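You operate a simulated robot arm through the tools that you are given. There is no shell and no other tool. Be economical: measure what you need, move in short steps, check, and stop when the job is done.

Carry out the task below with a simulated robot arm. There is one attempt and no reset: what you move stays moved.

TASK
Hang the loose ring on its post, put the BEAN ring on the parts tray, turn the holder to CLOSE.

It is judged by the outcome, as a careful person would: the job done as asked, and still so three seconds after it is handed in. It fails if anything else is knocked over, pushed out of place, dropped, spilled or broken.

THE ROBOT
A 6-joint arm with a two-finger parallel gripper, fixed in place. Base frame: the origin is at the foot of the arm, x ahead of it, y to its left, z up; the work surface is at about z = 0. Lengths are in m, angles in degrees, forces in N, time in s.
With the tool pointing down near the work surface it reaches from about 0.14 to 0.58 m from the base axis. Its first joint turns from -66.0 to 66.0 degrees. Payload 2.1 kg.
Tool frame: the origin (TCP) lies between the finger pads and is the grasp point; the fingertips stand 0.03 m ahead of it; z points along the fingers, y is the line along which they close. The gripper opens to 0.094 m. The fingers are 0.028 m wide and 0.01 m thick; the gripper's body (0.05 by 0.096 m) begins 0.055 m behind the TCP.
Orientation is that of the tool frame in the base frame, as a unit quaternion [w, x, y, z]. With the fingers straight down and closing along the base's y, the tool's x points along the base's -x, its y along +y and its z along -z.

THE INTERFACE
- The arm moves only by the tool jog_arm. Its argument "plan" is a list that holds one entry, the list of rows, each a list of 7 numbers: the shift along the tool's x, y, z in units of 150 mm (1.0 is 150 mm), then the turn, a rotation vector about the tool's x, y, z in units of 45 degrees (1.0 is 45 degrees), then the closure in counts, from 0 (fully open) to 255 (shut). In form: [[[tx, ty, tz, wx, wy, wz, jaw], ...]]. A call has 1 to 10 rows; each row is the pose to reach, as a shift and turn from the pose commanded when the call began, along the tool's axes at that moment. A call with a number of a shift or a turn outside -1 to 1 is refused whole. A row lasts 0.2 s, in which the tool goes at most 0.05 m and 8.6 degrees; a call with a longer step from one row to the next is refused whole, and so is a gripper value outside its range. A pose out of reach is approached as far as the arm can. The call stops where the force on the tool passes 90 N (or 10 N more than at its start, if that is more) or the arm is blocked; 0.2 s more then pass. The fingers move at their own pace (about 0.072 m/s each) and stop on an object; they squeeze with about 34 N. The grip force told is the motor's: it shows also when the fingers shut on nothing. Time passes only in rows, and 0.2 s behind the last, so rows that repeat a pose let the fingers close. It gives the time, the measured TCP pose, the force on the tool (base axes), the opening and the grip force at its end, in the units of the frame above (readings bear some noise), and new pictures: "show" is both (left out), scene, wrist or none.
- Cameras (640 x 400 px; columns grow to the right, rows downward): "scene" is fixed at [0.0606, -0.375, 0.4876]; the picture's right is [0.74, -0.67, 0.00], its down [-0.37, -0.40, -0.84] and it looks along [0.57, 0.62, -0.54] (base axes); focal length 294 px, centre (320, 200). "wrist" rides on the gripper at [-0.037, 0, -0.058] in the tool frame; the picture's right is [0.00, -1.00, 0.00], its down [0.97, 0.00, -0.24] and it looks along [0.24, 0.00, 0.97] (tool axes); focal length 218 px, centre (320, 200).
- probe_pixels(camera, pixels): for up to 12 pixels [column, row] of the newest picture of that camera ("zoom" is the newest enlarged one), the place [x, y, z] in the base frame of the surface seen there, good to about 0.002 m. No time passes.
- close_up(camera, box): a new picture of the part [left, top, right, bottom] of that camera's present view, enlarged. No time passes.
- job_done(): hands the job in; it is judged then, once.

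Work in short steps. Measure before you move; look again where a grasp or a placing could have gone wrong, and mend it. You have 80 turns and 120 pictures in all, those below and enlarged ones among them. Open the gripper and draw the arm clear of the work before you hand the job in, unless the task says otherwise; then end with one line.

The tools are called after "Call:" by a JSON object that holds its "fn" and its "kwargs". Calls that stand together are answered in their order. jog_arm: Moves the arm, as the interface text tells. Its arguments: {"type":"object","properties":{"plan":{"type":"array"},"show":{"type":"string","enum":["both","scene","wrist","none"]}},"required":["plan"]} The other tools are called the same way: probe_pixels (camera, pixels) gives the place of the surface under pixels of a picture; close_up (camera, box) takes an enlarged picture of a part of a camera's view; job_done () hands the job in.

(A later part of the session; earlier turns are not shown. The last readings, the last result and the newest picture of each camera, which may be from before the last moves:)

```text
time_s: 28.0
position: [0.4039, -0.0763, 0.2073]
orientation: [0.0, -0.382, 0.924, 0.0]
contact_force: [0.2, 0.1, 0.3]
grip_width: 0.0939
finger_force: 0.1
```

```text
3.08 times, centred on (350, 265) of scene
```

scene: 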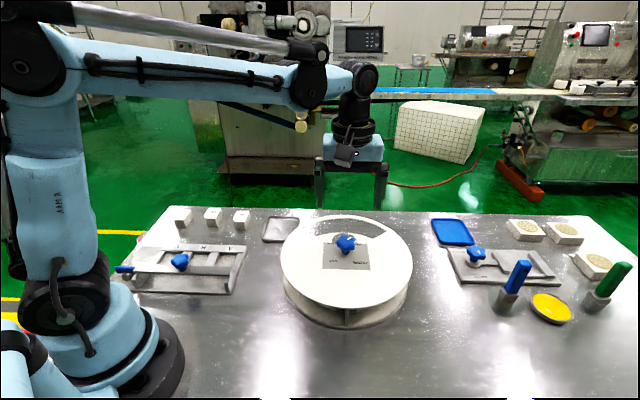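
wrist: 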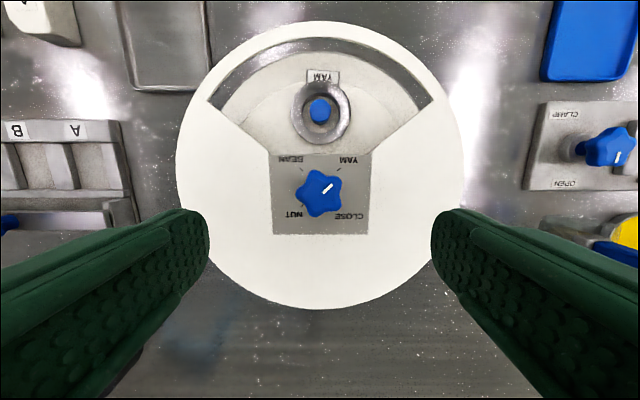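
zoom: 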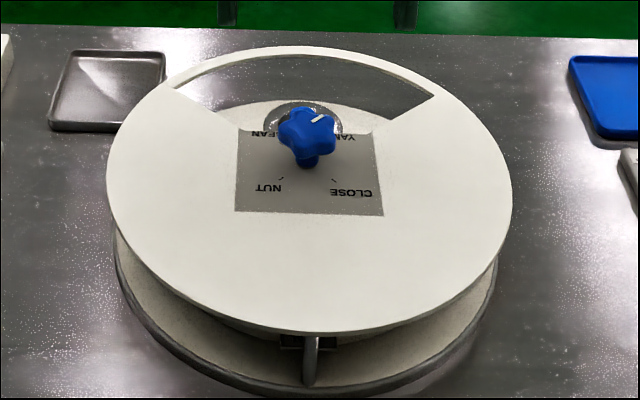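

Measure the ring seating and look at the pillars/inside from the side.

Call:
{"fn": "probe_pixels", "kwargs": {"camera": "wrist", "pixels": [[295, 112], [346, 112], [321, 84], [320, 140], [309, 76], [338, 76], [322, 70], [320, 106], [225, 85], [320, 45]]}}

Call:
{"fn": "probe_pixels", "kwargs": {"camera": "zoom", "pixels": [[310, 360], [310, 345], [290, 342], [340, 342], [200, 320], [310, 382], [440, 320]]}}

Call:
{"fn": "close_up", "kwargs": {"camera": "scene", "box": [280, 270, 410, 335]}}

```text
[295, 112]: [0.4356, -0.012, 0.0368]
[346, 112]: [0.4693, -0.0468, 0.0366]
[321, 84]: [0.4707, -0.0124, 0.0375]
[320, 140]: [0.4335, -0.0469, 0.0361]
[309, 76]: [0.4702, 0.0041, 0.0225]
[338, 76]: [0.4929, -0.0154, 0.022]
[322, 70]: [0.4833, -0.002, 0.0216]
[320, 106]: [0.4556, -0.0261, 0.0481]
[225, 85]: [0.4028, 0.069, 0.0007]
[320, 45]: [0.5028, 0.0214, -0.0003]
```

```text
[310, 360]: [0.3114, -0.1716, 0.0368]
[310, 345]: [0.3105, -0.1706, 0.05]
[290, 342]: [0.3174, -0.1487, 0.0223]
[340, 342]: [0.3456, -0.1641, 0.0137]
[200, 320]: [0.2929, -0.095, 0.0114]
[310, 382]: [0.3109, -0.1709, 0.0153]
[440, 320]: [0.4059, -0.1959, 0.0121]
```

```text
4.92 times, centred on (345, 302) of scene
```

zoom: 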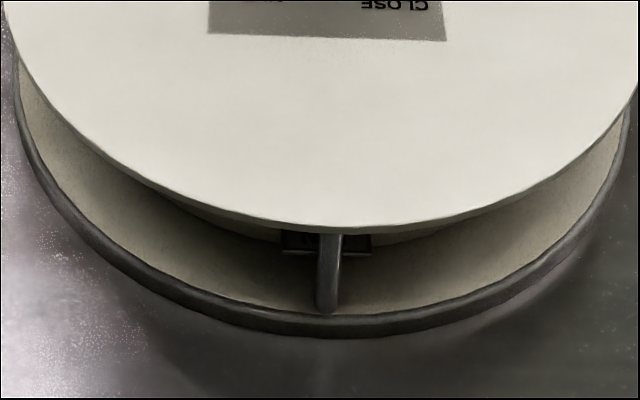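

Ring is properly seated (top z≈0.037), pillars at r≈0.132 don't interfere, so likely a stop beyond YAM. I'll try the other direction (clockwise via CLOSE, NUT to BEAN): grip at 144°.

Call:
{"fn": "jog_arm", "kwargs": {"plan": [[[0, 0, 0.2, 0, 0, -0.1, 0], [0, 0, 0.4, 0, 0, -0.2, 0], [0, 0, 0.6, 0, 0, -0.2, 0], [0, 0, 0.7, 0, 0, -0.2, 0], [0, 0, 0.7, 0, 0, -0.2, 255], [0, 0, 0.7, 0, 0, -0.2, 255], [0, 0, 0.7, 0, 0, -0.2, 255], [0, 0, 0.7, 0, 0, -0.2, 255]]], "show": "wrist"}}

Call:
{"fn": "jog_arm", "kwargs": {"plan": [[[0, 0, 0, 0, 0, 0.167, 255], [0, 0, 0, 0, 0, 0.333, 255], [0, 0, 0, 0, 0, 0.5, 255], [0, 0, 0, 0, 0, 0.667, 255]]], "show": "wrist"}}

```text
time_s: 29.8
position: [0.4031, -0.0779, 0.1028]
orientation: [0.0, -0.454, 0.891, -0.001]
contact_force: [-0.5, 0.6, -10.9]
grip_width: 0.0375
finger_force: 45.4
```

wrist: 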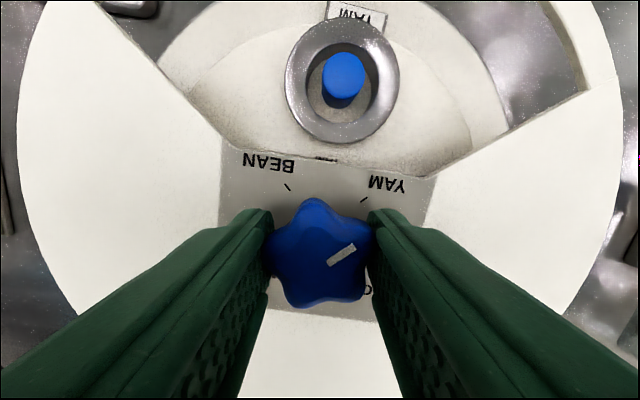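

```text
time_s: 30.8
position: [0.4037, -0.0774, 0.1023]
orientation: [0.0, -0.207, 0.978, -0.001]
contact_force: [8.6, -4.0, -8.1]
grip_width: 0.0373
finger_force: 44.8
```

wrist: 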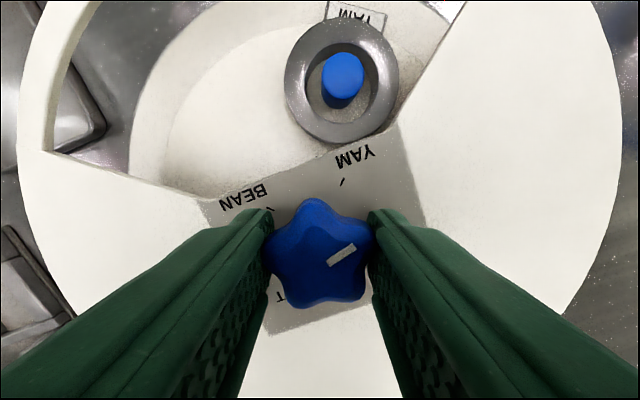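

Clockwise works, ring riding along. Continue 60° to CLOSE.

Call:
{"fn": "jog_arm", "kwargs": {"plan": [[[0, 0, 0, 0, 0, 0.167, 255], [0, 0, 0, 0, 0, 0.333, 255], [0, 0, 0, 0, 0, 0.5, 255], [0, 0, 0, 0, 0, 0.667, 255], [0, 0, 0, 0, 0, 0.833, 255], [0, 0, 0, 0, 0, 1.0, 255]]], "show": "wrist"}}

Call:
{"fn": "jog_arm", "kwargs": {"plan": [[[0, 0, 0, 0, 0, 0.167, 255], [0, 0, 0, 0, 0, 0.333, 255], [0, 0, 0, 0, 0, 0.333, 255]]], "show": "wrist"}}

```text
time_s: 32.2
position: [0.4048, -0.0785, 0.1014]
orientation: [0.0, 0.184, 0.983, -0.001]
contact_force: [4.0, -7.9, 18.8]
grip_width: 0.0372
finger_force: 44.8
```

wrist: 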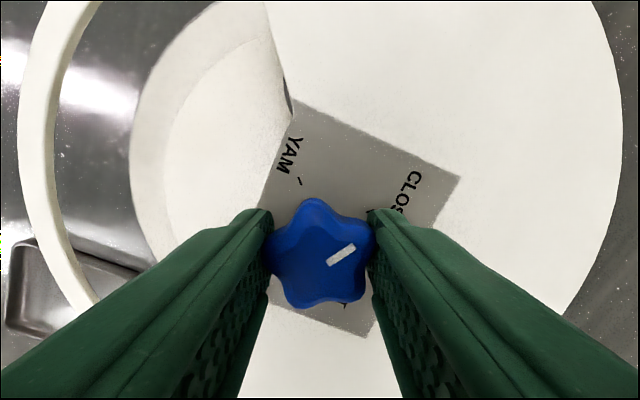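

```text
time_s: 33.0
position: [0.4029, -0.0783, 0.1012]
orientation: [0.0, 0.309, 0.951, 0.0]
contact_force: [10.0, -11.8, 17.5]
grip_width: 0.0371
finger_force: 45.2
```

wrist: 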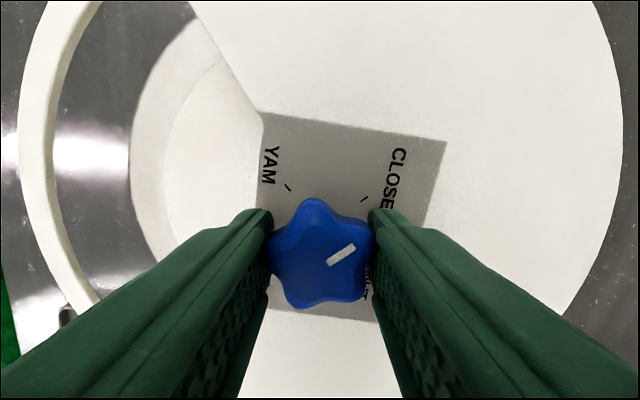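

At CLOSE. Keep the grip and continue clockwise 45° toward NUT.

Call:
{"fn": "jog_arm", "kwargs": {"plan": [[[0, 0, 0, 0, 0, 0.167, 255], [0, 0, 0, 0, 0, 0.333, 255], [0, 0, 0, 0, 0, 0.5, 255], [0, 0, 0, 0, 0, 0.667, 255], [0, 0, 0, 0, 0, 0.833, 255], [0, 0, 0, 0, 0, 1.0, 255]]], "show": "wrist"}}

```text
time_s: 34.4
position: [0.4025, -0.0769, 0.1015]
orientation: [0.0, 0.651, 0.759, 0.0]
contact_force: [-0.1, -19.0, 11.1]
grip_width: 0.0372
finger_force: 44.7
```

wrist: 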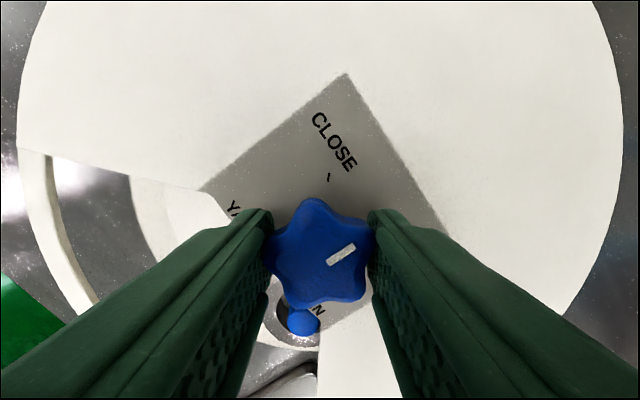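

Works; NUT ring coming into the window. Another 45°.

Call:
{"fn": "jog_arm", "kwargs": {"plan": [[[0, 0, 0, 0, 0, 0.167, 255], [0, 0, 0, 0, 0, 0.333, 255], [0, 0, 0, 0, 0, 0.5, 255], [0, 0, 0, 0, 0, 0.667, 255], [0, 0, 0, 0, 0, 0.833, 255], [0, 0, 0, 0, 0, 1.0, 255]]], "show": "wrist"}}

```text
time_s: 35.8
position: [0.4033, -0.0778, 0.1017]
orientation: [0.0, 0.892, 0.453, -0.001]
contact_force: [-8.1, -15.9, 7.1]
grip_width: 0.0372
finger_force: 45.0
```

wrist: 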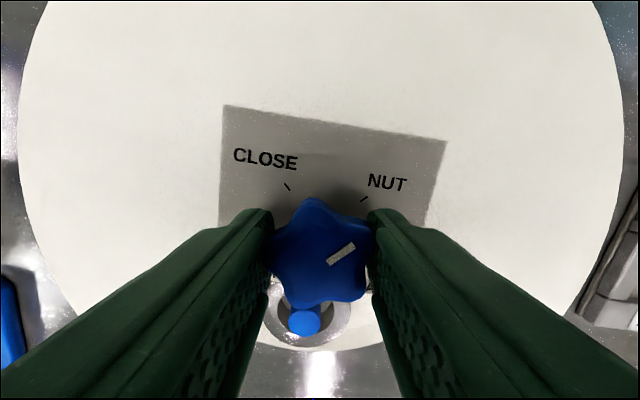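

At NUT. Continue another 45° if the wrist allows.

Call:
{"fn": "jog_arm", "kwargs": {"plan": [[[0, 0, 0, 0, 0, 0.167, 255], [0, 0, 0, 0, 0, 0.333, 255], [0, 0, 0, 0, 0, 0.5, 255], [0, 0, 0, 0, 0, 0.667, 255], [0, 0, 0, 0, 0, 0.833, 255], [0, 0, 0, 0, 0, 1.0, 255]]], "show": "wrist"}}

```text
time_s: 37.2
position: [0.4028, -0.0779, 0.1004]
orientation: [0.003, 0.997, 0.076, 0.0]
contact_force: [-1.0, -18.9, -11.3]
grip_width: 0.0372
finger_force: 45.1
```

wrist: 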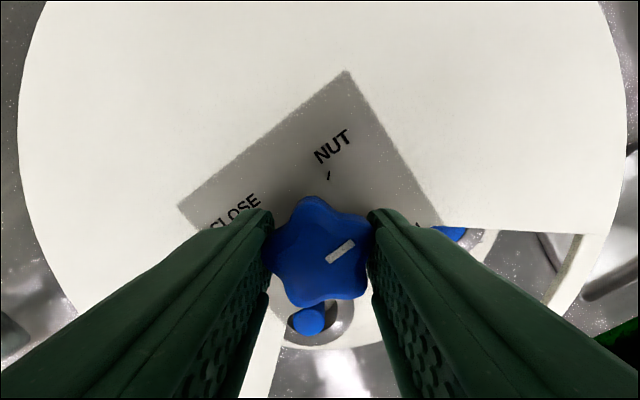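

Continue the last 45° to BEAN.

Call:
{"fn": "jog_arm", "kwargs": {"plan": [[[0, 0, 0, 0, 0, 0.167, 255], [0, 0, 0, 0, 0, 0.333, 255], [0, 0, 0, 0, 0, 0.5, 255], [0, 0, 0, 0, 0, 0.667, 255], [0, 0, 0, 0, 0, 0.833, 255], [0, 0, 0, 0, 0, 1.0, 255]]], "show": "wrist"}}

```text
time_s: 37.9
position: [0.4006, -0.0792, 0.1013]
orientation: [-0.031, 0.998, -0.046, 0.006]
contact_force: [3.0, 9.9, -1.0]
grip_width: 0.0363
finger_force: 44.9
out of reach, approached as far as the arm can: row 2, 3
stopped in row 3: the force on the tool passed its limit (the readings are from after the stop); the commanded pose is now the measured one
```

wrist: 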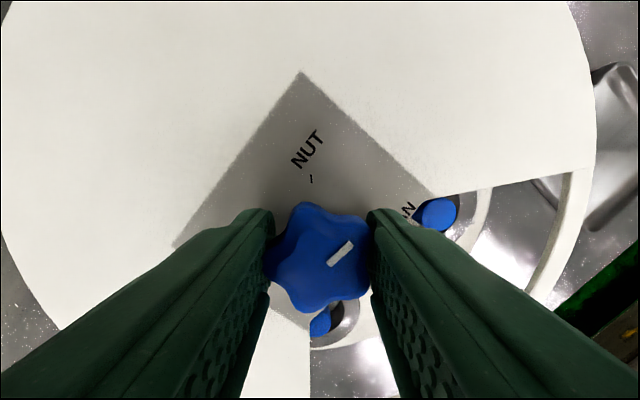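

Wrist limit reached between NUT and BEAN. Release, rise, and undo the 3.6° tilt.

Call:
{"fn": "jog_arm", "kwargs": {"plan": [[[0, 0, 0, 0, 0, 0, 0], [0, 0, 0, 0, 0, 0, 0], [0, 0, 0, 0, 0, 0, 0], [0, 0, -0.2, 0, 0, 0, 0], [0, 0, -0.4, 0, 0, -0.1, 0], [0, 0, -0.5, -0.04, -0.006, -0.1, 0], [0, 0, -0.5, -0.0795, -0.0116, 0, 0], [0, 0, -0.5, -0.0795, -0.0116, 0, 0]]], "show": "wrist"}}

```text
time_s: 39.7
position: [0.3995, -0.0876, 0.1773]
orientation: [0.001, 0.999, -0.044, -0.001]
contact_force: [-0.3, -0.1, -0.2]
grip_width: 0.0939
finger_force: 0.1
out of reach, approached as far as the arm can: row 7, 8
```

wrist: 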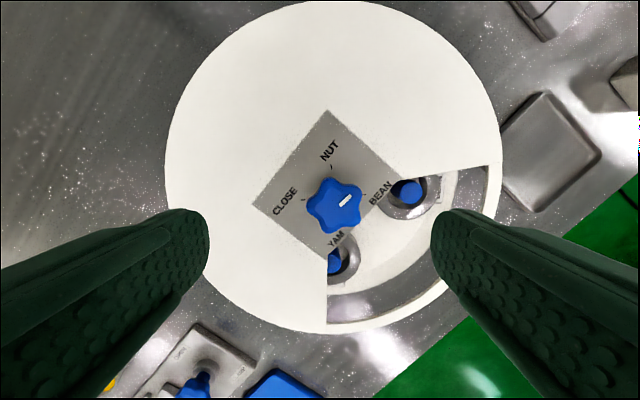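

Re-centre over the knob and turn jaws back +72° to the next lobe axis.

Call:
{"fn": "jog_arm", "kwargs": {"plan": [[[0.024, -0.073, 0, 0, 0, -0.167, 0], [0.024, -0.073, 0, 0, 0, -0.333, 0], [0.024, -0.073, 0, 0, 0, -0.5, 0], [0.024, -0.073, 0, 0, 0, -0.667, 0], [0.024, -0.073, 0, 0, 0, -0.833, 0], [0.024, -0.073, 0, 0, 0, -1.0, 0]]], "show": "none"}}

Call:
{"fn": "jog_arm", "kwargs": {"plan": [[[0, 0, 0, 0, 0, -0.15, 0], [0, 0, 0, 0, 0, -0.3, 0], [0, 0, 0, 0, 0, -0.45, 0], [0, 0, 0, 0, 0, -0.6, 0], [0, 0, 0, 0, 0, -0.6, 0]]], "show": "wrist"}}

Call:
{"fn": "close_up", "kwargs": {"camera": "wrist", "box": [260, 140, 400, 260]}}

```text
time_s: 41.1
position: [0.4046, -0.0774, 0.1758]
orientation: [0.0, 0.94, 0.341, -0.001]
contact_force: [-0.2, -0.3, 0.6]
grip_width: 0.0939
finger_force: 0.2
```

```text
time_s: 42.3
position: [0.4055, -0.0771, 0.1766]
orientation: [0.0, 0.835, 0.55, 0.0]
contact_force: [0.2, -0.4, 1.1]
grip_width: 0.0942
finger_force: 0.0
```

wrist: 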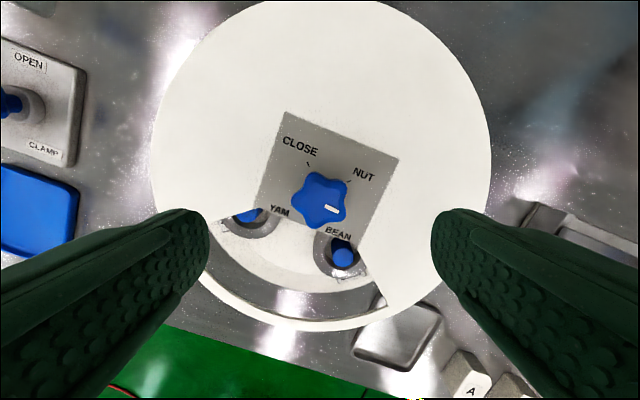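

```text
3.33 times, centred on (330, 200) of wrist
```

zoom: 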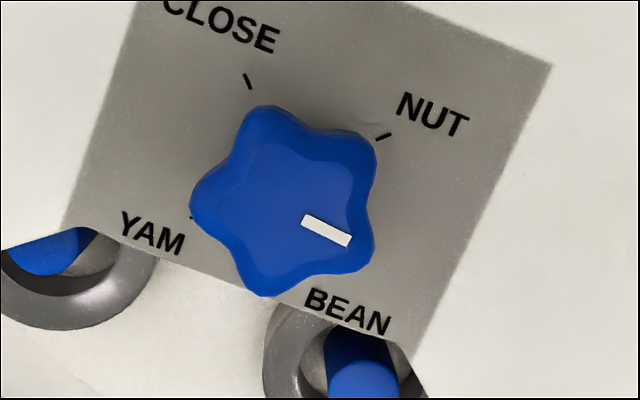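

Pointer is at about 132° now (BEAN is 90°). Align jaws at -12° and descend, grip.

Call:
{"fn": "jog_arm", "kwargs": {"plan": [[[0, 0, 0.1, 0, 0, -0.12, 0], [0, 0, 0.3, 0, 0, -0.24, 0], [0, 0, 0.42, 0, 0, -0.24, 0], [0, 0, 0.497, 0, 0, -0.24, 0], [0, 0, 0.497, 0, 0, -0.24, 255], [0, 0, 0.497, 0, 0, -0.24, 255], [0, 0, 0.497, 0, 0, -0.24, 255], [0, 0, 0.497, 0, 0, -0.24, 255]]], "show": "wrist"}}

```text
time_s: 44.1
position: [0.4036, -0.0777, 0.1015]
orientation: [0.001, 0.78, 0.625, -0.001]
contact_force: [1.5, -1.8, -9.4]
grip_width: 0.0377
finger_force: 44.7
```

wrist: 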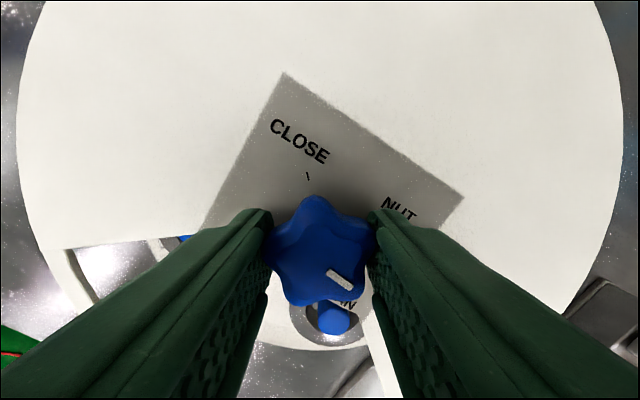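

Turn clockwise 42° to BEAN.

Call:
{"fn": "jog_arm", "kwargs": {"plan": [[[0, 0, 0, 0, 0, 0.16, 255], [0, 0, 0, 0, 0, 0.32, 255], [0, 0, 0, 0, 0, 0.48, 255], [0, 0, 0, 0, 0, 0.64, 255], [0, 0, 0, 0, 0, 0.8, 255], [0, 0, 0, 0, 0, 0.93, 255], [0, 0, 0, 0, 0, 0.93, 255]]], "show": "wrist"}}

Call:
{"fn": "jog_arm", "kwargs": {"plan": [[[0, 0, 0, 0, 0, 0, 0], [0, 0, 0, 0, 0, 0, 0], [0, 0, 0, 0, 0, 0, 0], [0, 0, -0.25, 0, 0, -0.15, 0], [0, 0, -0.5, 0, 0, -0.3, 0], [0, 0, -0.65, 0, 0, -0.45, 0], [0, 0, -0.65, 0, 0, -0.6, 0], [0, 0, -0.65, 0, 0, -0.6, 0]]], "show": "wrist"}}

Call:
{"fn": "close_up", "kwargs": {"camera": "wrist", "box": [240, 140, 400, 290]}}

Call:
{"fn": "close_up", "kwargs": {"camera": "scene", "box": [290, 200, 410, 275]}}

```text
time_s: 45.7
position: [0.4031, -0.0777, 0.1018]
orientation: [-0.001, 0.952, 0.305, -0.001]
contact_force: [-6.7, -2.0, -38.5]
grip_width: 0.0376
finger_force: 44.7
```

wrist: 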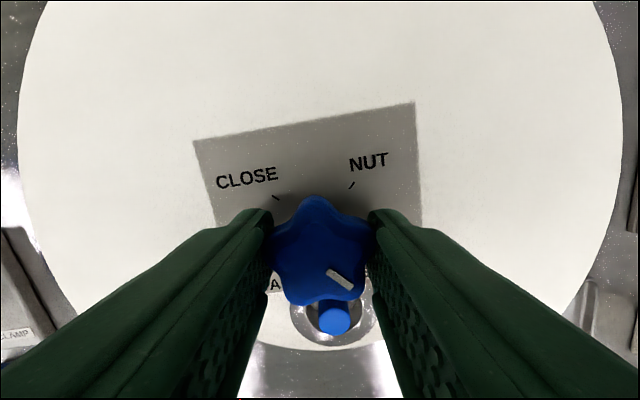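

```text
time_s: 47.5
position: [0.403, -0.0776, 0.1992]
orientation: [0.0, 0.854, 0.52, 0.0]
contact_force: [0.7, -0.3, 0.1]
grip_width: 0.0942
finger_force: 0.1
```

wrist: 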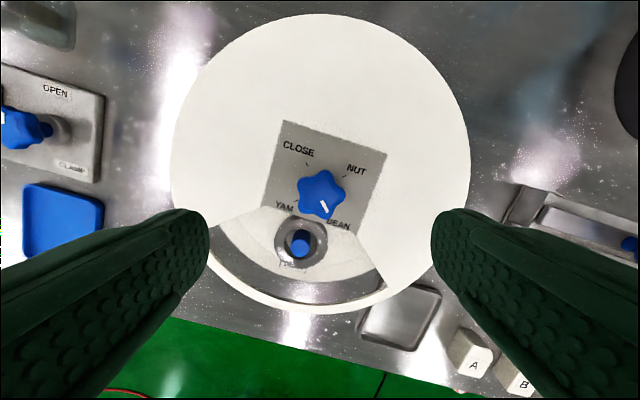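

```text
2.67 times, centred on (320, 215) of wrist
```

zoom: 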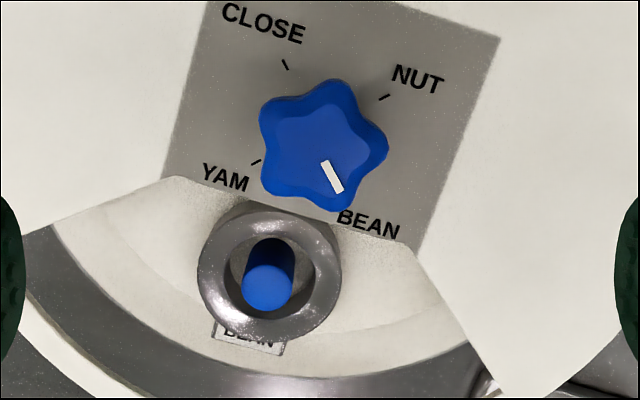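

```text
5.33 times, centred on (350, 238) of scene
```

zoom: 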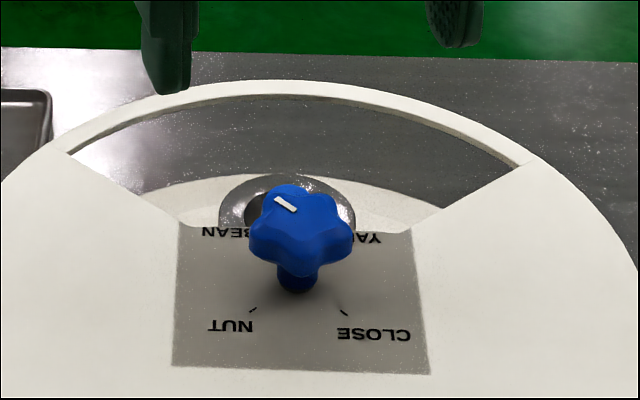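

BEAN ring is in the window and the pointer is on BEAN. Move above it and turn the gripper to 135° (camera outward, away from the knob).

Call:
{"fn": "jog_arm", "kwargs": {"plan": [[[0.08, 0.03, 0, 0, 0, -0.167, 0], [0.16, 0.06, 0, 0, 0, -0.333, 0], [0.24, 0.09, 0, 0, 0, -0.5, 0], [0.32, 0.11, 0, 0, 0, -0.667, 0], [0.4, 0.13, 0, 0, 0, -0.833, 0], [0.445, 0.141, 0, 0, 0, -1.0, 0]]], "show": "none"}}

Call:
{"fn": "jog_arm", "kwargs": {"plan": [[[0, 0, 0, 0, 0, -0.167, 0], [0, 0, 0, 0, 0, -0.333, 0], [0, 0, 0, 0, 0, -0.5, 0], [0, 0, 0, 0, 0, -0.667, 0], [0, 0, 0, 0, 0, -0.833, 0], [0, 0, 0, 0, 0, -1.0, 0]]], "show": "none"}}

Call:
{"fn": "jog_arm", "kwargs": {"plan": [[[0, 0, 0, 0, 0, -0.167, 0], [0, 0, 0, 0, 0, -0.333, 0], [0, 0, 0, 0, 0, -0.5, 0], [0, 0, 0, 0, 0, -0.667, 0], [0, 0, 0, 0, 0, -0.833, 0], [0, 0, 0, 0, 0, -1.0, 0]]], "show": "none"}}

Call:
{"fn": "jog_arm", "kwargs": {"plan": [[[0, 0, 0, 0, 0, -0.15, 0], [0, 0, 0, 0, 0, -0.3, 0], [0, 0, 0, 0, 0, -0.45, 0], [0, 0, 0, 0, 0, -0.6, 0], [0, 0, 0, 0, 0, -0.6, 0]]], "show": "wrist"}}

Call:
{"fn": "close_up", "kwargs": {"camera": "wrist", "box": [220, 90, 420, 290]}}

```text
time_s: 48.9
position: [0.4541, -0.0271, 0.2009]
orientation: [0.0, 0.589, 0.808, -0.001]
contact_force: [0.2, -0.7, 0.4]
grip_width: 0.0939
finger_force: 0.0
```

```text
time_s: 50.3
position: [0.4543, -0.0276, 0.1983]
orientation: [0.0, 0.235, 0.972, -0.001]
contact_force: [0.0, -0.2, -0.3]
grip_width: 0.0941
finger_force: 0.1
```

```text
time_s: 51.7
position: [0.4532, -0.0274, 0.2001]
orientation: [-0.001, -0.155, 0.988, -0.001]
contact_force: [0.6, 0.1, 0.5]
grip_width: 0.0939
finger_force: 0.1
```

```text
time_s: 52.9
position: [0.4532, -0.0278, 0.199]
orientation: [-0.001, -0.381, 0.925, 0.0]
contact_force: [0.6, 0.1, 0.0]
grip_width: 0.094
finger_force: 0.0
```

wrist: 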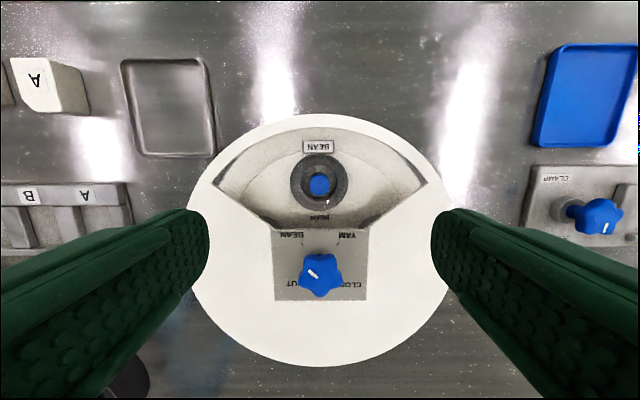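

```text
2.00 times, centred on (320, 190) of wrist
```

zoom: 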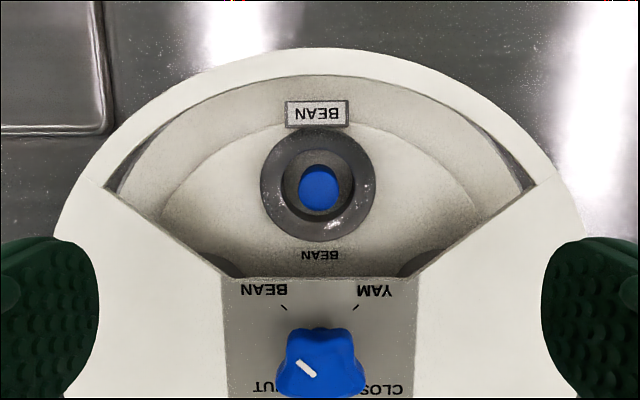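

Check both trays for labels, and probe the ring.

Call:
{"fn": "close_up", "kwargs": {"camera": "wrist", "box": [520, 30, 640, 160]}}

Call:
{"fn": "close_up", "kwargs": {"camera": "wrist", "box": [100, 40, 230, 170]}}

Call:
{"fn": "probe_pixels", "kwargs": {"camera": "wrist", "pixels": [[295, 181], [343, 181], [319, 158], [319, 207], [319, 182], [585, 95], [168, 105], [122, 62], [202, 60], [212, 152], [138, 154]]}}

```text
3.08 times, centred on (580, 95) of wrist
```

zoom: 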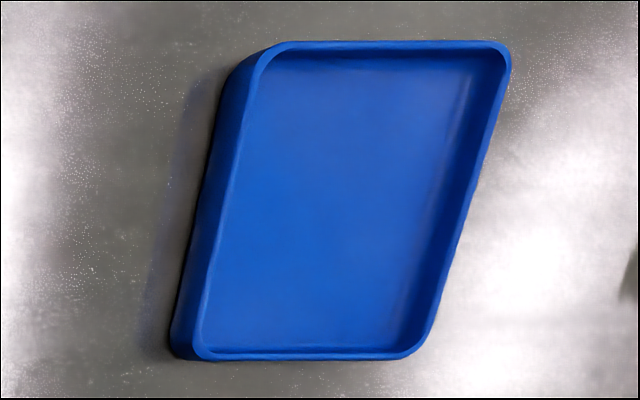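

```text
3.08 times, centred on (165, 105) of wrist
```

zoom: 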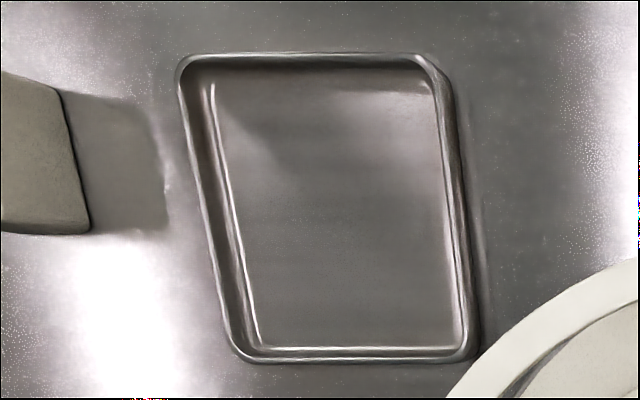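

```text
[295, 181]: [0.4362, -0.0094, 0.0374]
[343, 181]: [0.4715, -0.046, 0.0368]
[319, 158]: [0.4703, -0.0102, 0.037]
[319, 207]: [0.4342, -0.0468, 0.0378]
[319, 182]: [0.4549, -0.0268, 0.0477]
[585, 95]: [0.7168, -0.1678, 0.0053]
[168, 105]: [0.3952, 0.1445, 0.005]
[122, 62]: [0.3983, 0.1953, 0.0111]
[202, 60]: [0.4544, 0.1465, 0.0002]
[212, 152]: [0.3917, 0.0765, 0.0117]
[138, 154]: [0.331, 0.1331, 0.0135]
```

The blue tray (x≈0.72) is out of reach; the grey tray beside the holder (floor z≈0.004, rim ≈0.013) is the parts tray. I'll grip the ring's upper part so the fingertips stay above the tray rim.

Call:
{"fn": "jog_arm", "kwargs": {"plan": [[[0, 0, 0.2, 0, 0, 0, 50], [0, 0, 0.45, 0, 0, 0, 50], [0, 0, 0.7, 0, 0, 0, 50], [0, 0, 0.85, 0, 0, 0, 50], [0, 0, 0.92, 0, 0, 0, 50], [0, 0, 0.92, 0, 0, 0, 50], [0, 0, 0.92, 0, 0, 0, 255], [0, 0, 0.92, 0, 0, 0, 255], [0, 0, 0.92, 0, 0, 0, 255]]], "show": "wrist"}}

```text
time_s: 54.9
position: [0.4534, -0.0284, 0.0608]
orientation: [0.0, -0.379, 0.925, 0.0]
contact_force: [1.0, -0.7, -0.4]
grip_width: 0.0565
finger_force: 34.2
```

wrist: 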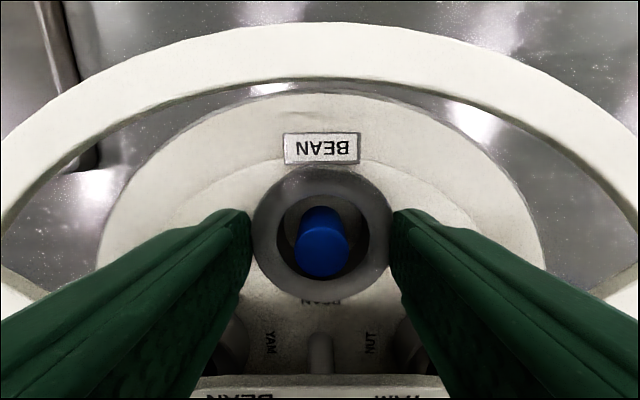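

Gripped. Lift straight up 0.10 m.

Call:
{"fn": "jog_arm", "kwargs": {"plan": [[[0, 0, -0.1, 0, 0, 0, 255], [0, 0, -0.25, 0, 0, 0, 255], [0, 0, -0.45, 0, 0, 0, 255], [0, 0, -0.67, 0, 0, 0, 255], [0, 0, -0.67, 0, 0, 0, 255]]]}}

```text
time_s: 56.1
position: [0.4546, -0.0282, 0.161]
orientation: [-0.001, -0.379, 0.925, -0.001]
contact_force: [0.4, -0.8, -1.1]
grip_width: 0.0566
finger_force: 34.1
```

scene: 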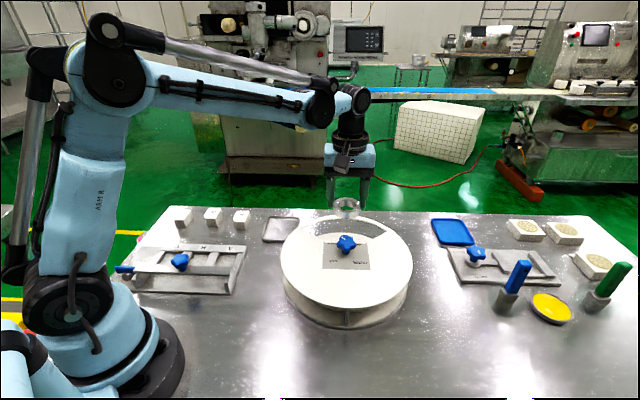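
wrist: 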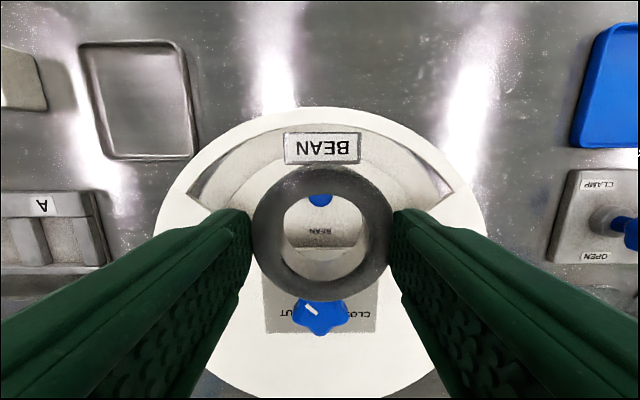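

Measure the tag extent and the tray's rim edges precisely.

Call:
{"fn": "probe_pixels", "kwargs": {"camera": "wrist", "pixels": [[323, 135], [288, 137], [358, 137], [322, 296], [322, 172], [140, 48], [140, 158], [96, 100], [188, 100], [140, 100], [260, 234], [385, 234]]}}

Call:
{"fn": "close_up", "kwargs": {"camera": "wrist", "box": [70, 30, 210, 170]}}

```text
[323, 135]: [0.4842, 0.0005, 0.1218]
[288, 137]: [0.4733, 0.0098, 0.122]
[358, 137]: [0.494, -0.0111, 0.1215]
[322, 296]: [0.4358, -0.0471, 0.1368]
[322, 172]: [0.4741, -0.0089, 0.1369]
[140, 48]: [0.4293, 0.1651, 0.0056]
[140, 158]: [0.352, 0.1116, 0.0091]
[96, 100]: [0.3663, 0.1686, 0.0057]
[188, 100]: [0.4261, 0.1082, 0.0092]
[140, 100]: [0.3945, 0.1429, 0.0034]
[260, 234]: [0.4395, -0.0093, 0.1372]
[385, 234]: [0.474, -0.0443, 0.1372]
```

```text
2.86 times, centred on (140, 100) of wrist
```

zoom: 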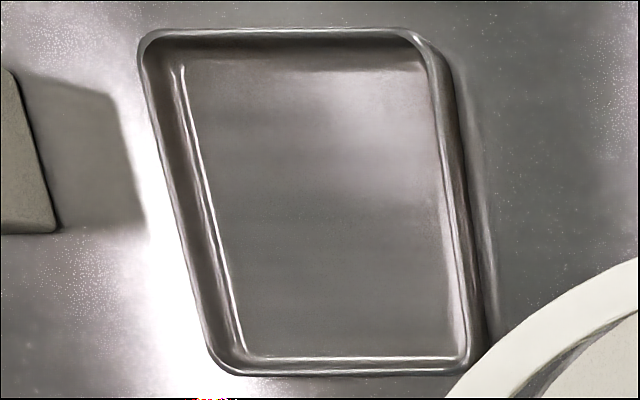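

Tray centre ≈(0.3935,0.136), inner ≈82×75 mm, aligned with the gripper. With the tag outward, target ring centre (0.389,0.132). Move over.

Call:
{"fn": "jog_arm", "kwargs": {"plan": [[[-0.11, 0.25, 0, 0, 0, 0, 255], [-0.22, 0.5, 0, 0, 0, 0, 255], [-0.33, 0.75, 0, 0, 0, 0, 255], [-0.448, 1.0, 0, 0, 0, 0, 255], [-0.448, 1.0, 0.2, 0, 0, 0, 255], [-0.448, 1.0, 0.4, 0, 0, 0, 255], [-0.448, 1.0, 0.4, 0, 0, 0, 255]]]}}

Call:
{"fn": "close_up", "kwargs": {"camera": "wrist", "box": [160, 80, 480, 300]}}

```text
time_s: 57.7
position: [0.3976, 0.1274, 0.1017]
orientation: [-0.001, -0.379, 0.925, 0.0]
contact_force: [0.0, -0.2, -1.4]
grip_width: 0.0564
finger_force: 34.2
```

scene: 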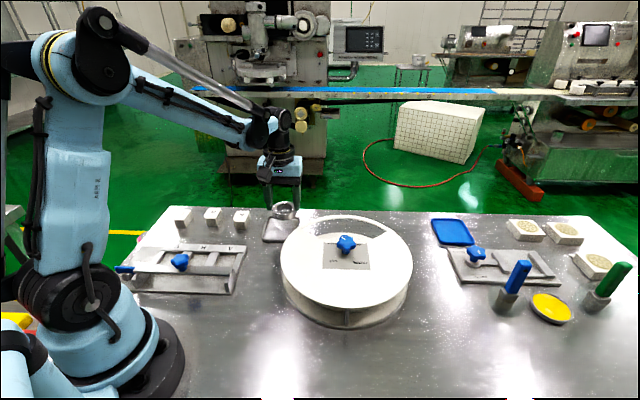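
wrist: 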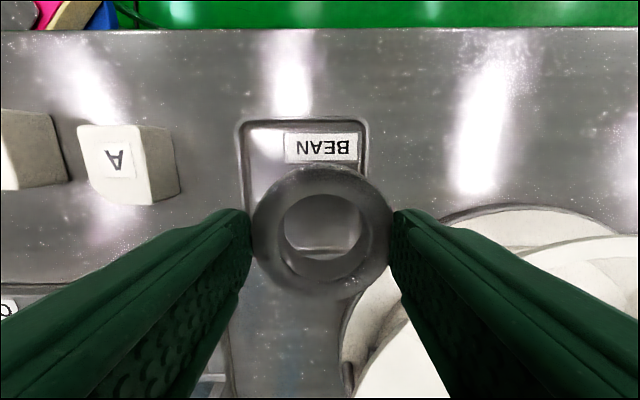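

```text
1.82 times, centred on (320, 190) of wrist
```

zoom: 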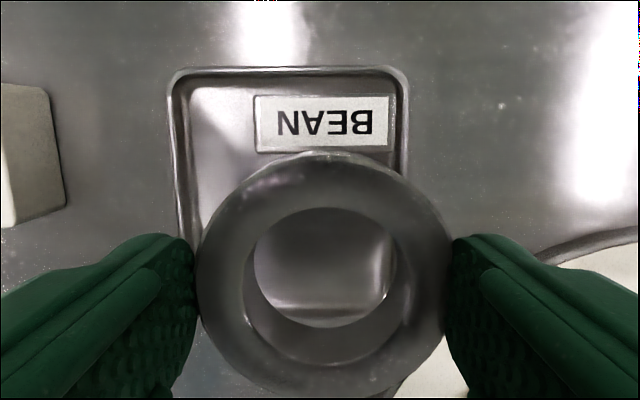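

Check tray edges once more from here.

Call:
{"fn": "probe_pixels", "kwargs": {"camera": "wrist", "pixels": [[305, 122], [305, 126], [240, 160], [246, 160], [367, 150], [362, 150], [325, 249], [265, 150], [322, 134], [322, 290], [262, 234], [385, 234]]}}

```text
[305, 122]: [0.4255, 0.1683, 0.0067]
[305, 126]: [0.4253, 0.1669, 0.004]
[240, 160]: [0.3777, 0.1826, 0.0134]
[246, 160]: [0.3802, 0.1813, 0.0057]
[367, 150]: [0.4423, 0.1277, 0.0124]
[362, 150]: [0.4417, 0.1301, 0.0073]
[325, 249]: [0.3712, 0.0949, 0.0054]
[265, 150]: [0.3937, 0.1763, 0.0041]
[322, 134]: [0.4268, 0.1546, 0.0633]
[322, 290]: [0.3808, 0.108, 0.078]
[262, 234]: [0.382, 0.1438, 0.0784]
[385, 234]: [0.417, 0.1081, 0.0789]
```

Shift 12.5 mm left and lower until the ring is at the tray floor (TCP z≈0.047).

Call:
{"fn": "jog_arm", "kwargs": {"plan": [[[0.027, 0.083, 0, 0, 0, 0, 255], [0.027, 0.083, 0.1, 0, 0, 0, 255], [0.027, 0.083, 0.2, 0, 0, 0, 255], [0.027, 0.083, 0.3, 0, 0, 0, 255], [0.027, 0.083, 0.36, 0, 0, 0, 255], [0.027, 0.083, 0.36, 0, 0, 0, 255]]]}}

Call:
{"fn": "close_up", "kwargs": {"camera": "wrist", "box": [200, 90, 440, 330]}}

Call:
{"fn": "close_up", "kwargs": {"camera": "scene", "box": [240, 190, 330, 250]}}

```text
time_s: 59.1
position: [0.3836, 0.1318, 0.0476]
orientation: [-0.001, -0.379, 0.925, 0.0]
contact_force: [0.4, 0.2, -2.1]
grip_width: 0.0565
finger_force: 33.9
```

scene: 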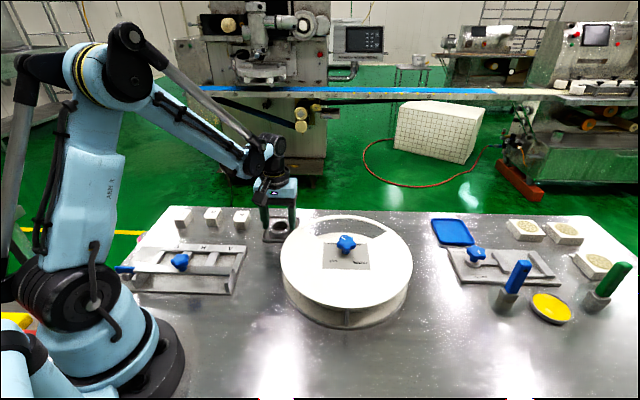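
wrist: 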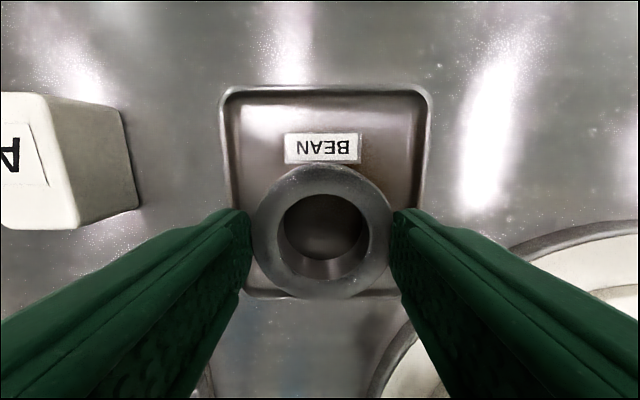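

```text
1.67 times, centred on (320, 210) of wrist
```

zoom: 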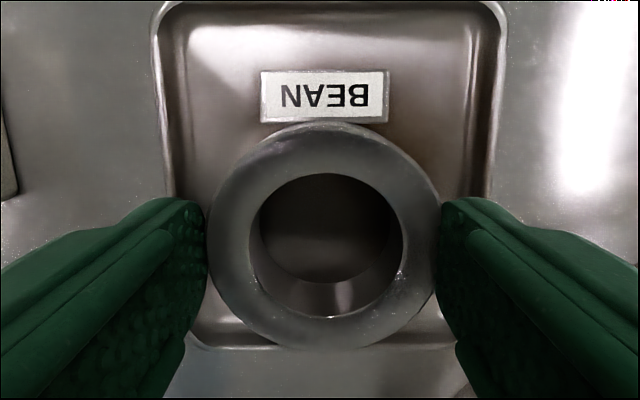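

```text
6.67 times, centred on (285, 220) of scene
```

zoom: 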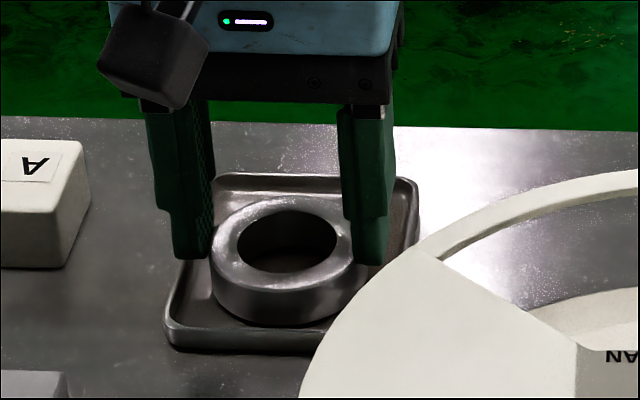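

Ring is inside the tray. Lower the last ~1.5 mm, open slightly and rise.

Call:
{"fn": "jog_arm", "kwargs": {"plan": [[[-0.015, 0, 0, 0, 0, 0, 255], [-0.015, 0, 0.01, 0, 0, 0, 255], [-0.015, 0, 0.01, 0, 0, 0, 70], [-0.015, 0, 0.01, 0, 0, 0, 70], [-0.015, 0, -0.1, 0, 0, 0, 70], [-0.015, 0, -0.35, 0, 0, 0, 70], [-0.015, 0, -0.65, 0, 0, 0, 70], [-0.015, 0, -0.95, 0, 0, 0, 0], [-0.015, 0, -0.95, 0, 0, 0, 0]]]}}

Call:
{"fn": "close_up", "kwargs": {"camera": "wrist", "box": [240, 90, 420, 250]}}

```text
time_s: 61.1
position: [0.3869, 0.1352, 0.1918]
orientation: [-0.001, -0.379, 0.925, -0.001]
contact_force: [-0.3, 0.0, 0.1]
grip_width: 0.0941
finger_force: 0.1
```

scene: 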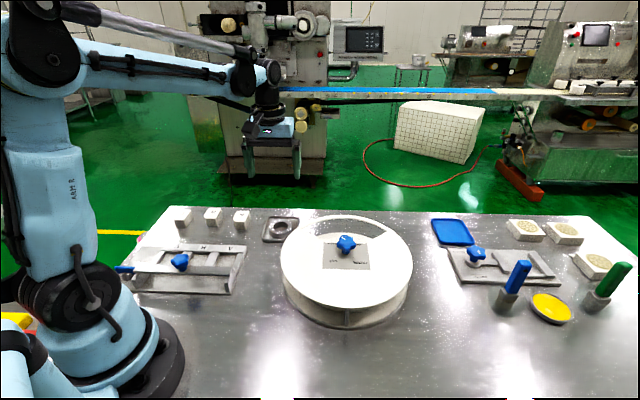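
wrist: 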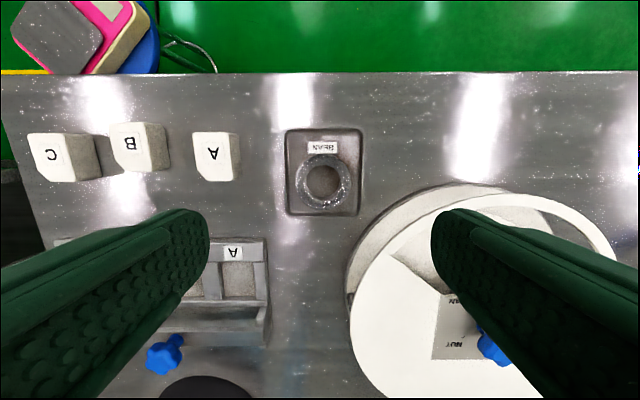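

```text
2.50 times, centred on (330, 170) of wrist
```

zoom: 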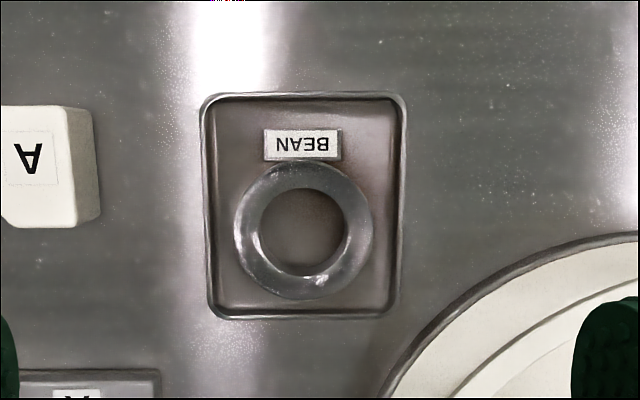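

BEAN ring lies in the tray. Return to above the knob, turning the jaws to -54° for a single 180° counter-clockwise turn to CLOSE.

Call:
{"fn": "jog_arm", "kwargs": {"plan": [[[0.15, -0.166, 0, 0, 0, 0.167, 0], [0.3, -0.333, 0, 0, 0, 0.333, 0], [0.45, -0.5, 0, 0, 0, 0.5, 0], [0.6, -0.667, 0, 0, 0, 0.667, 0], [0.76, -0.833, 0, 0, 0, 0.833, 0], [0.912, -1.0, 0, 0, 0, 1.0, 0]]], "show": "none"}}

Call:
{"fn": "jog_arm", "kwargs": {"plan": [[[-0.055, -0.055, 0, 0, 0, 0.167, 0], [-0.055, -0.055, 0, 0, 0, 0.333, 0], [-0.055, -0.055, 0, 0, 0, 0.5, 0], [-0.055, -0.055, 0, 0, 0, 0.667, 0], [-0.055, -0.055, 0, 0, 0, 0.833, 0], [-0.055, -0.055, 0, 0, 0, 1.0, 0]]], "show": "none"}}

Call:
{"fn": "jog_arm", "kwargs": {"plan": [[[0, 0, 0, 0, 0, 0.167, 0], [0, 0, 0, 0, 0, 0.333, 0], [0, 0, 0, 0, 0, 0.5, 0], [0, 0, 0, 0, 0, 0.667, 0], [0, 0, 0, 0, 0, 0.833, 0], [0, 0, 0, 0, 0, 1.0, 0]]], "show": "none"}}

Call:
{"fn": "jog_arm", "kwargs": {"plan": [[[0, 0, 0, 0, 0, 0.167, 0], [0, 0, 0, 0, 0, 0.333, 0], [0, 0, 0, 0, 0, 0.5, 0], [0, 0, 0, 0, 0, 0.667, 0], [0, 0, 0, 0, 0, 0.833, 0], [0, 0, 0, 0, 0, 1.0, 0], [0, 0, 0, 0, 0, 1.0, 0]]], "show": "wrist"}}

```text
time_s: 62.5
position: [0.3938, -0.0678, 0.1894]
orientation: [-0.001, 0.003, 1.0, 0.0]
contact_force: [-1.4, 0.3, -0.3]
grip_width: 0.094
finger_force: 0.1
```

```text
time_s: 63.9
position: [0.4029, -0.0772, 0.1915]
orientation: [-0.001, 0.387, 0.922, -0.001]
contact_force: [-1.1, -0.5, 0.2]
grip_width: 0.0942
finger_force: 0.0
```

```text
time_s: 65.3
position: [0.4019, -0.0754, 0.191]
orientation: [0.0, 0.71, 0.704, 0.0]
contact_force: [0.0, -0.4, -0.4]
grip_width: 0.0939
finger_force: 0.1
```

```text
time_s: 66.9
position: [0.4032, -0.0776, 0.1895]
orientation: [0.0, 0.925, 0.379, -0.001]
contact_force: [0.3, 0.1, 0.7]
grip_width: 0.0941
finger_force: 0.1
```

wrist: 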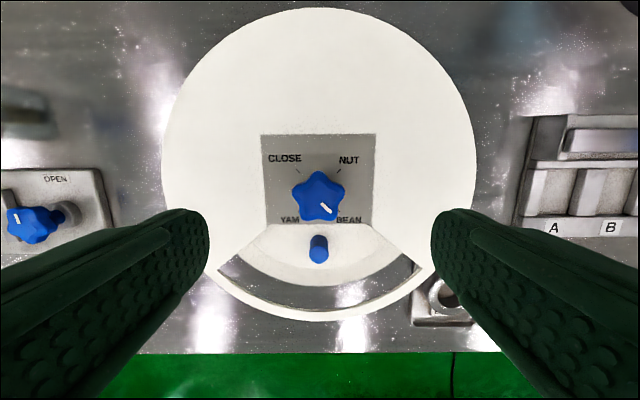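

Good. Turn the last 8.5° while descending (TCP z→0.102), then grip.

Call:
{"fn": "jog_arm", "kwargs": {"plan": [[[0, 0, 0.15, 0, 0, 0.1, 0], [0, 0, 0.35, 0, 0, 0.19, 0], [0, 0, 0.5, 0, 0, 0.19, 0], [0, 0, 0.59, 0, 0, 0.19, 0], [0, 0, 0.59, 0, 0, 0.19, 255], [0, 0, 0.59, 0, 0, 0.19, 255], [0, 0, 0.59, 0, 0, 0.19, 255], [0, 0, 0.59, 0, 0, 0.19, 255]]], "show": "wrist"}}

Call:
{"fn": "jog_arm", "kwargs": {"plan": [[[0, 0, 0, 0, 0, -0.167, 255], [0, 0, 0, 0, 0, -0.333, 255], [0, 0, 0, 0, 0, -0.5, 255], [0, 0, 0, 0, 0, -0.667, 255], [0, 0, 0, 0, 0, -0.833, 255], [0, 0, 0, 0, 0, -1.0, 255]]], "show": "wrist"}}

```text
time_s: 68.7
position: [0.4026, -0.0774, 0.101]
orientation: [0.002, 0.951, 0.309, -0.001]
contact_force: [10.9, -10.7, -13.6]
grip_width: 0.0375
finger_force: 44.9
```

wrist: 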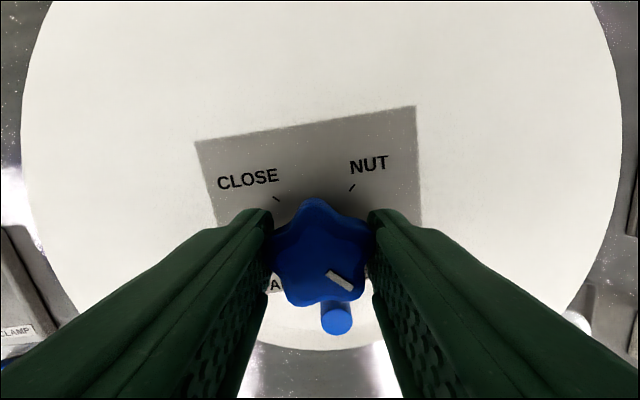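

```text
time_s: 70.1
position: [0.4026, -0.0786, 0.1022]
orientation: [0.001, 0.759, 0.651, -0.001]
contact_force: [16.1, -16.9, 2.7]
grip_width: 0.0373
finger_force: 45.4
```

wrist: 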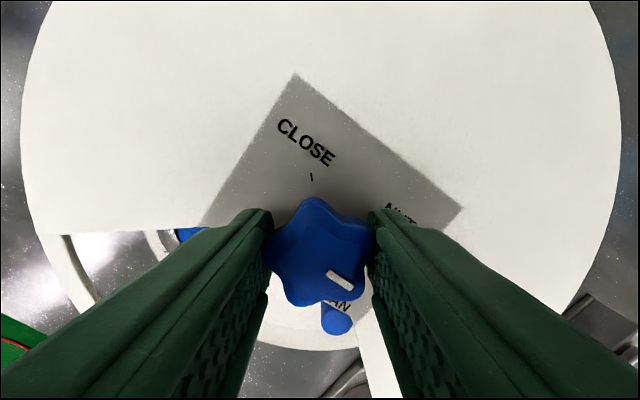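

Turning properly; three more 45° steps.

Call:
{"fn": "jog_arm", "kwargs": {"plan": [[[0, 0, 0, 0, 0, -0.167, 255], [0, 0, 0, 0, 0, -0.333, 255], [0, 0, 0, 0, 0, -0.5, 255], [0, 0, 0, 0, 0, -0.667, 255], [0, 0, 0, 0, 0, -0.833, 255], [0, 0, 0, 0, 0, -1.0, 255]]], "show": "none"}}

Call:
{"fn": "jog_arm", "kwargs": {"plan": [[[0, 0, 0, 0, 0, -0.167, 255], [0, 0, 0, 0, 0, -0.333, 255], [0, 0, 0, 0, 0, -0.5, 255], [0, 0, 0, 0, 0, -0.667, 255], [0, 0, 0, 0, 0, -0.833, 255], [0, 0, 0, 0, 0, -1.0, 255]]], "show": "wrist"}}

Call:
{"fn": "jog_arm", "kwargs": {"plan": [[[0, 0, 0, 0, 0, -0.167, 255], [0, 0, 0, 0, 0, -0.333, 255], [0, 0, 0, 0, 0, -0.5, 255], [0, 0, 0, 0, 0, -0.667, 255], [0, 0, 0, 0, 0, -0.833, 255], [0, 0, 0, 0, 0, -1.0, 255], [0, 0, 0, 0, 0, -1.0, 255]]], "show": "wrist"}}

```text
time_s: 71.5
position: [0.4029, -0.0777, 0.1023]
orientation: [0.001, 0.452, 0.892, -0.002]
contact_force: [12.2, -18.3, 28.2]
grip_width: 0.0371
finger_force: 45.1
```

```text
time_s: 72.9
position: [0.4017, -0.0771, 0.1022]
orientation: [0.001, 0.076, 0.997, -0.003]
contact_force: [8.2, -20.7, 23.2]
grip_width: 0.0371
finger_force: 45.5
```

wrist: 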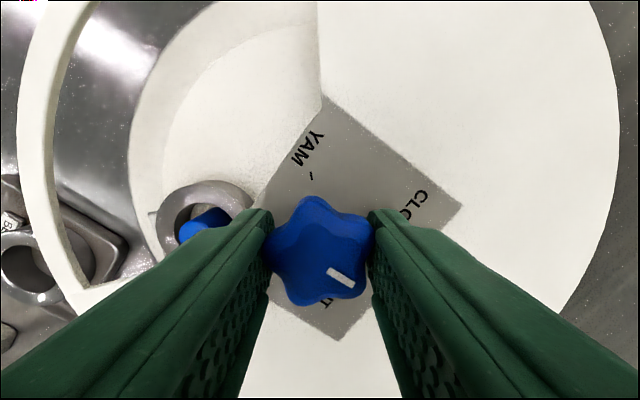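

```text
time_s: 74.5
position: [0.403, -0.0777, 0.1026]
orientation: [-0.001, -0.311, 0.95, -0.002]
contact_force: [13.0, -24.2, 5.8]
grip_width: 0.037
finger_force: 45.2
```

wrist: 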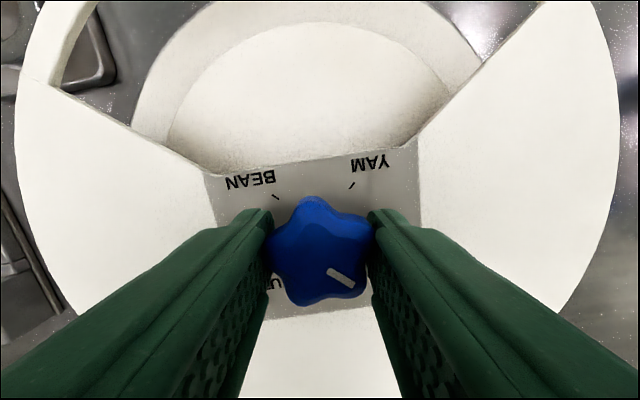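

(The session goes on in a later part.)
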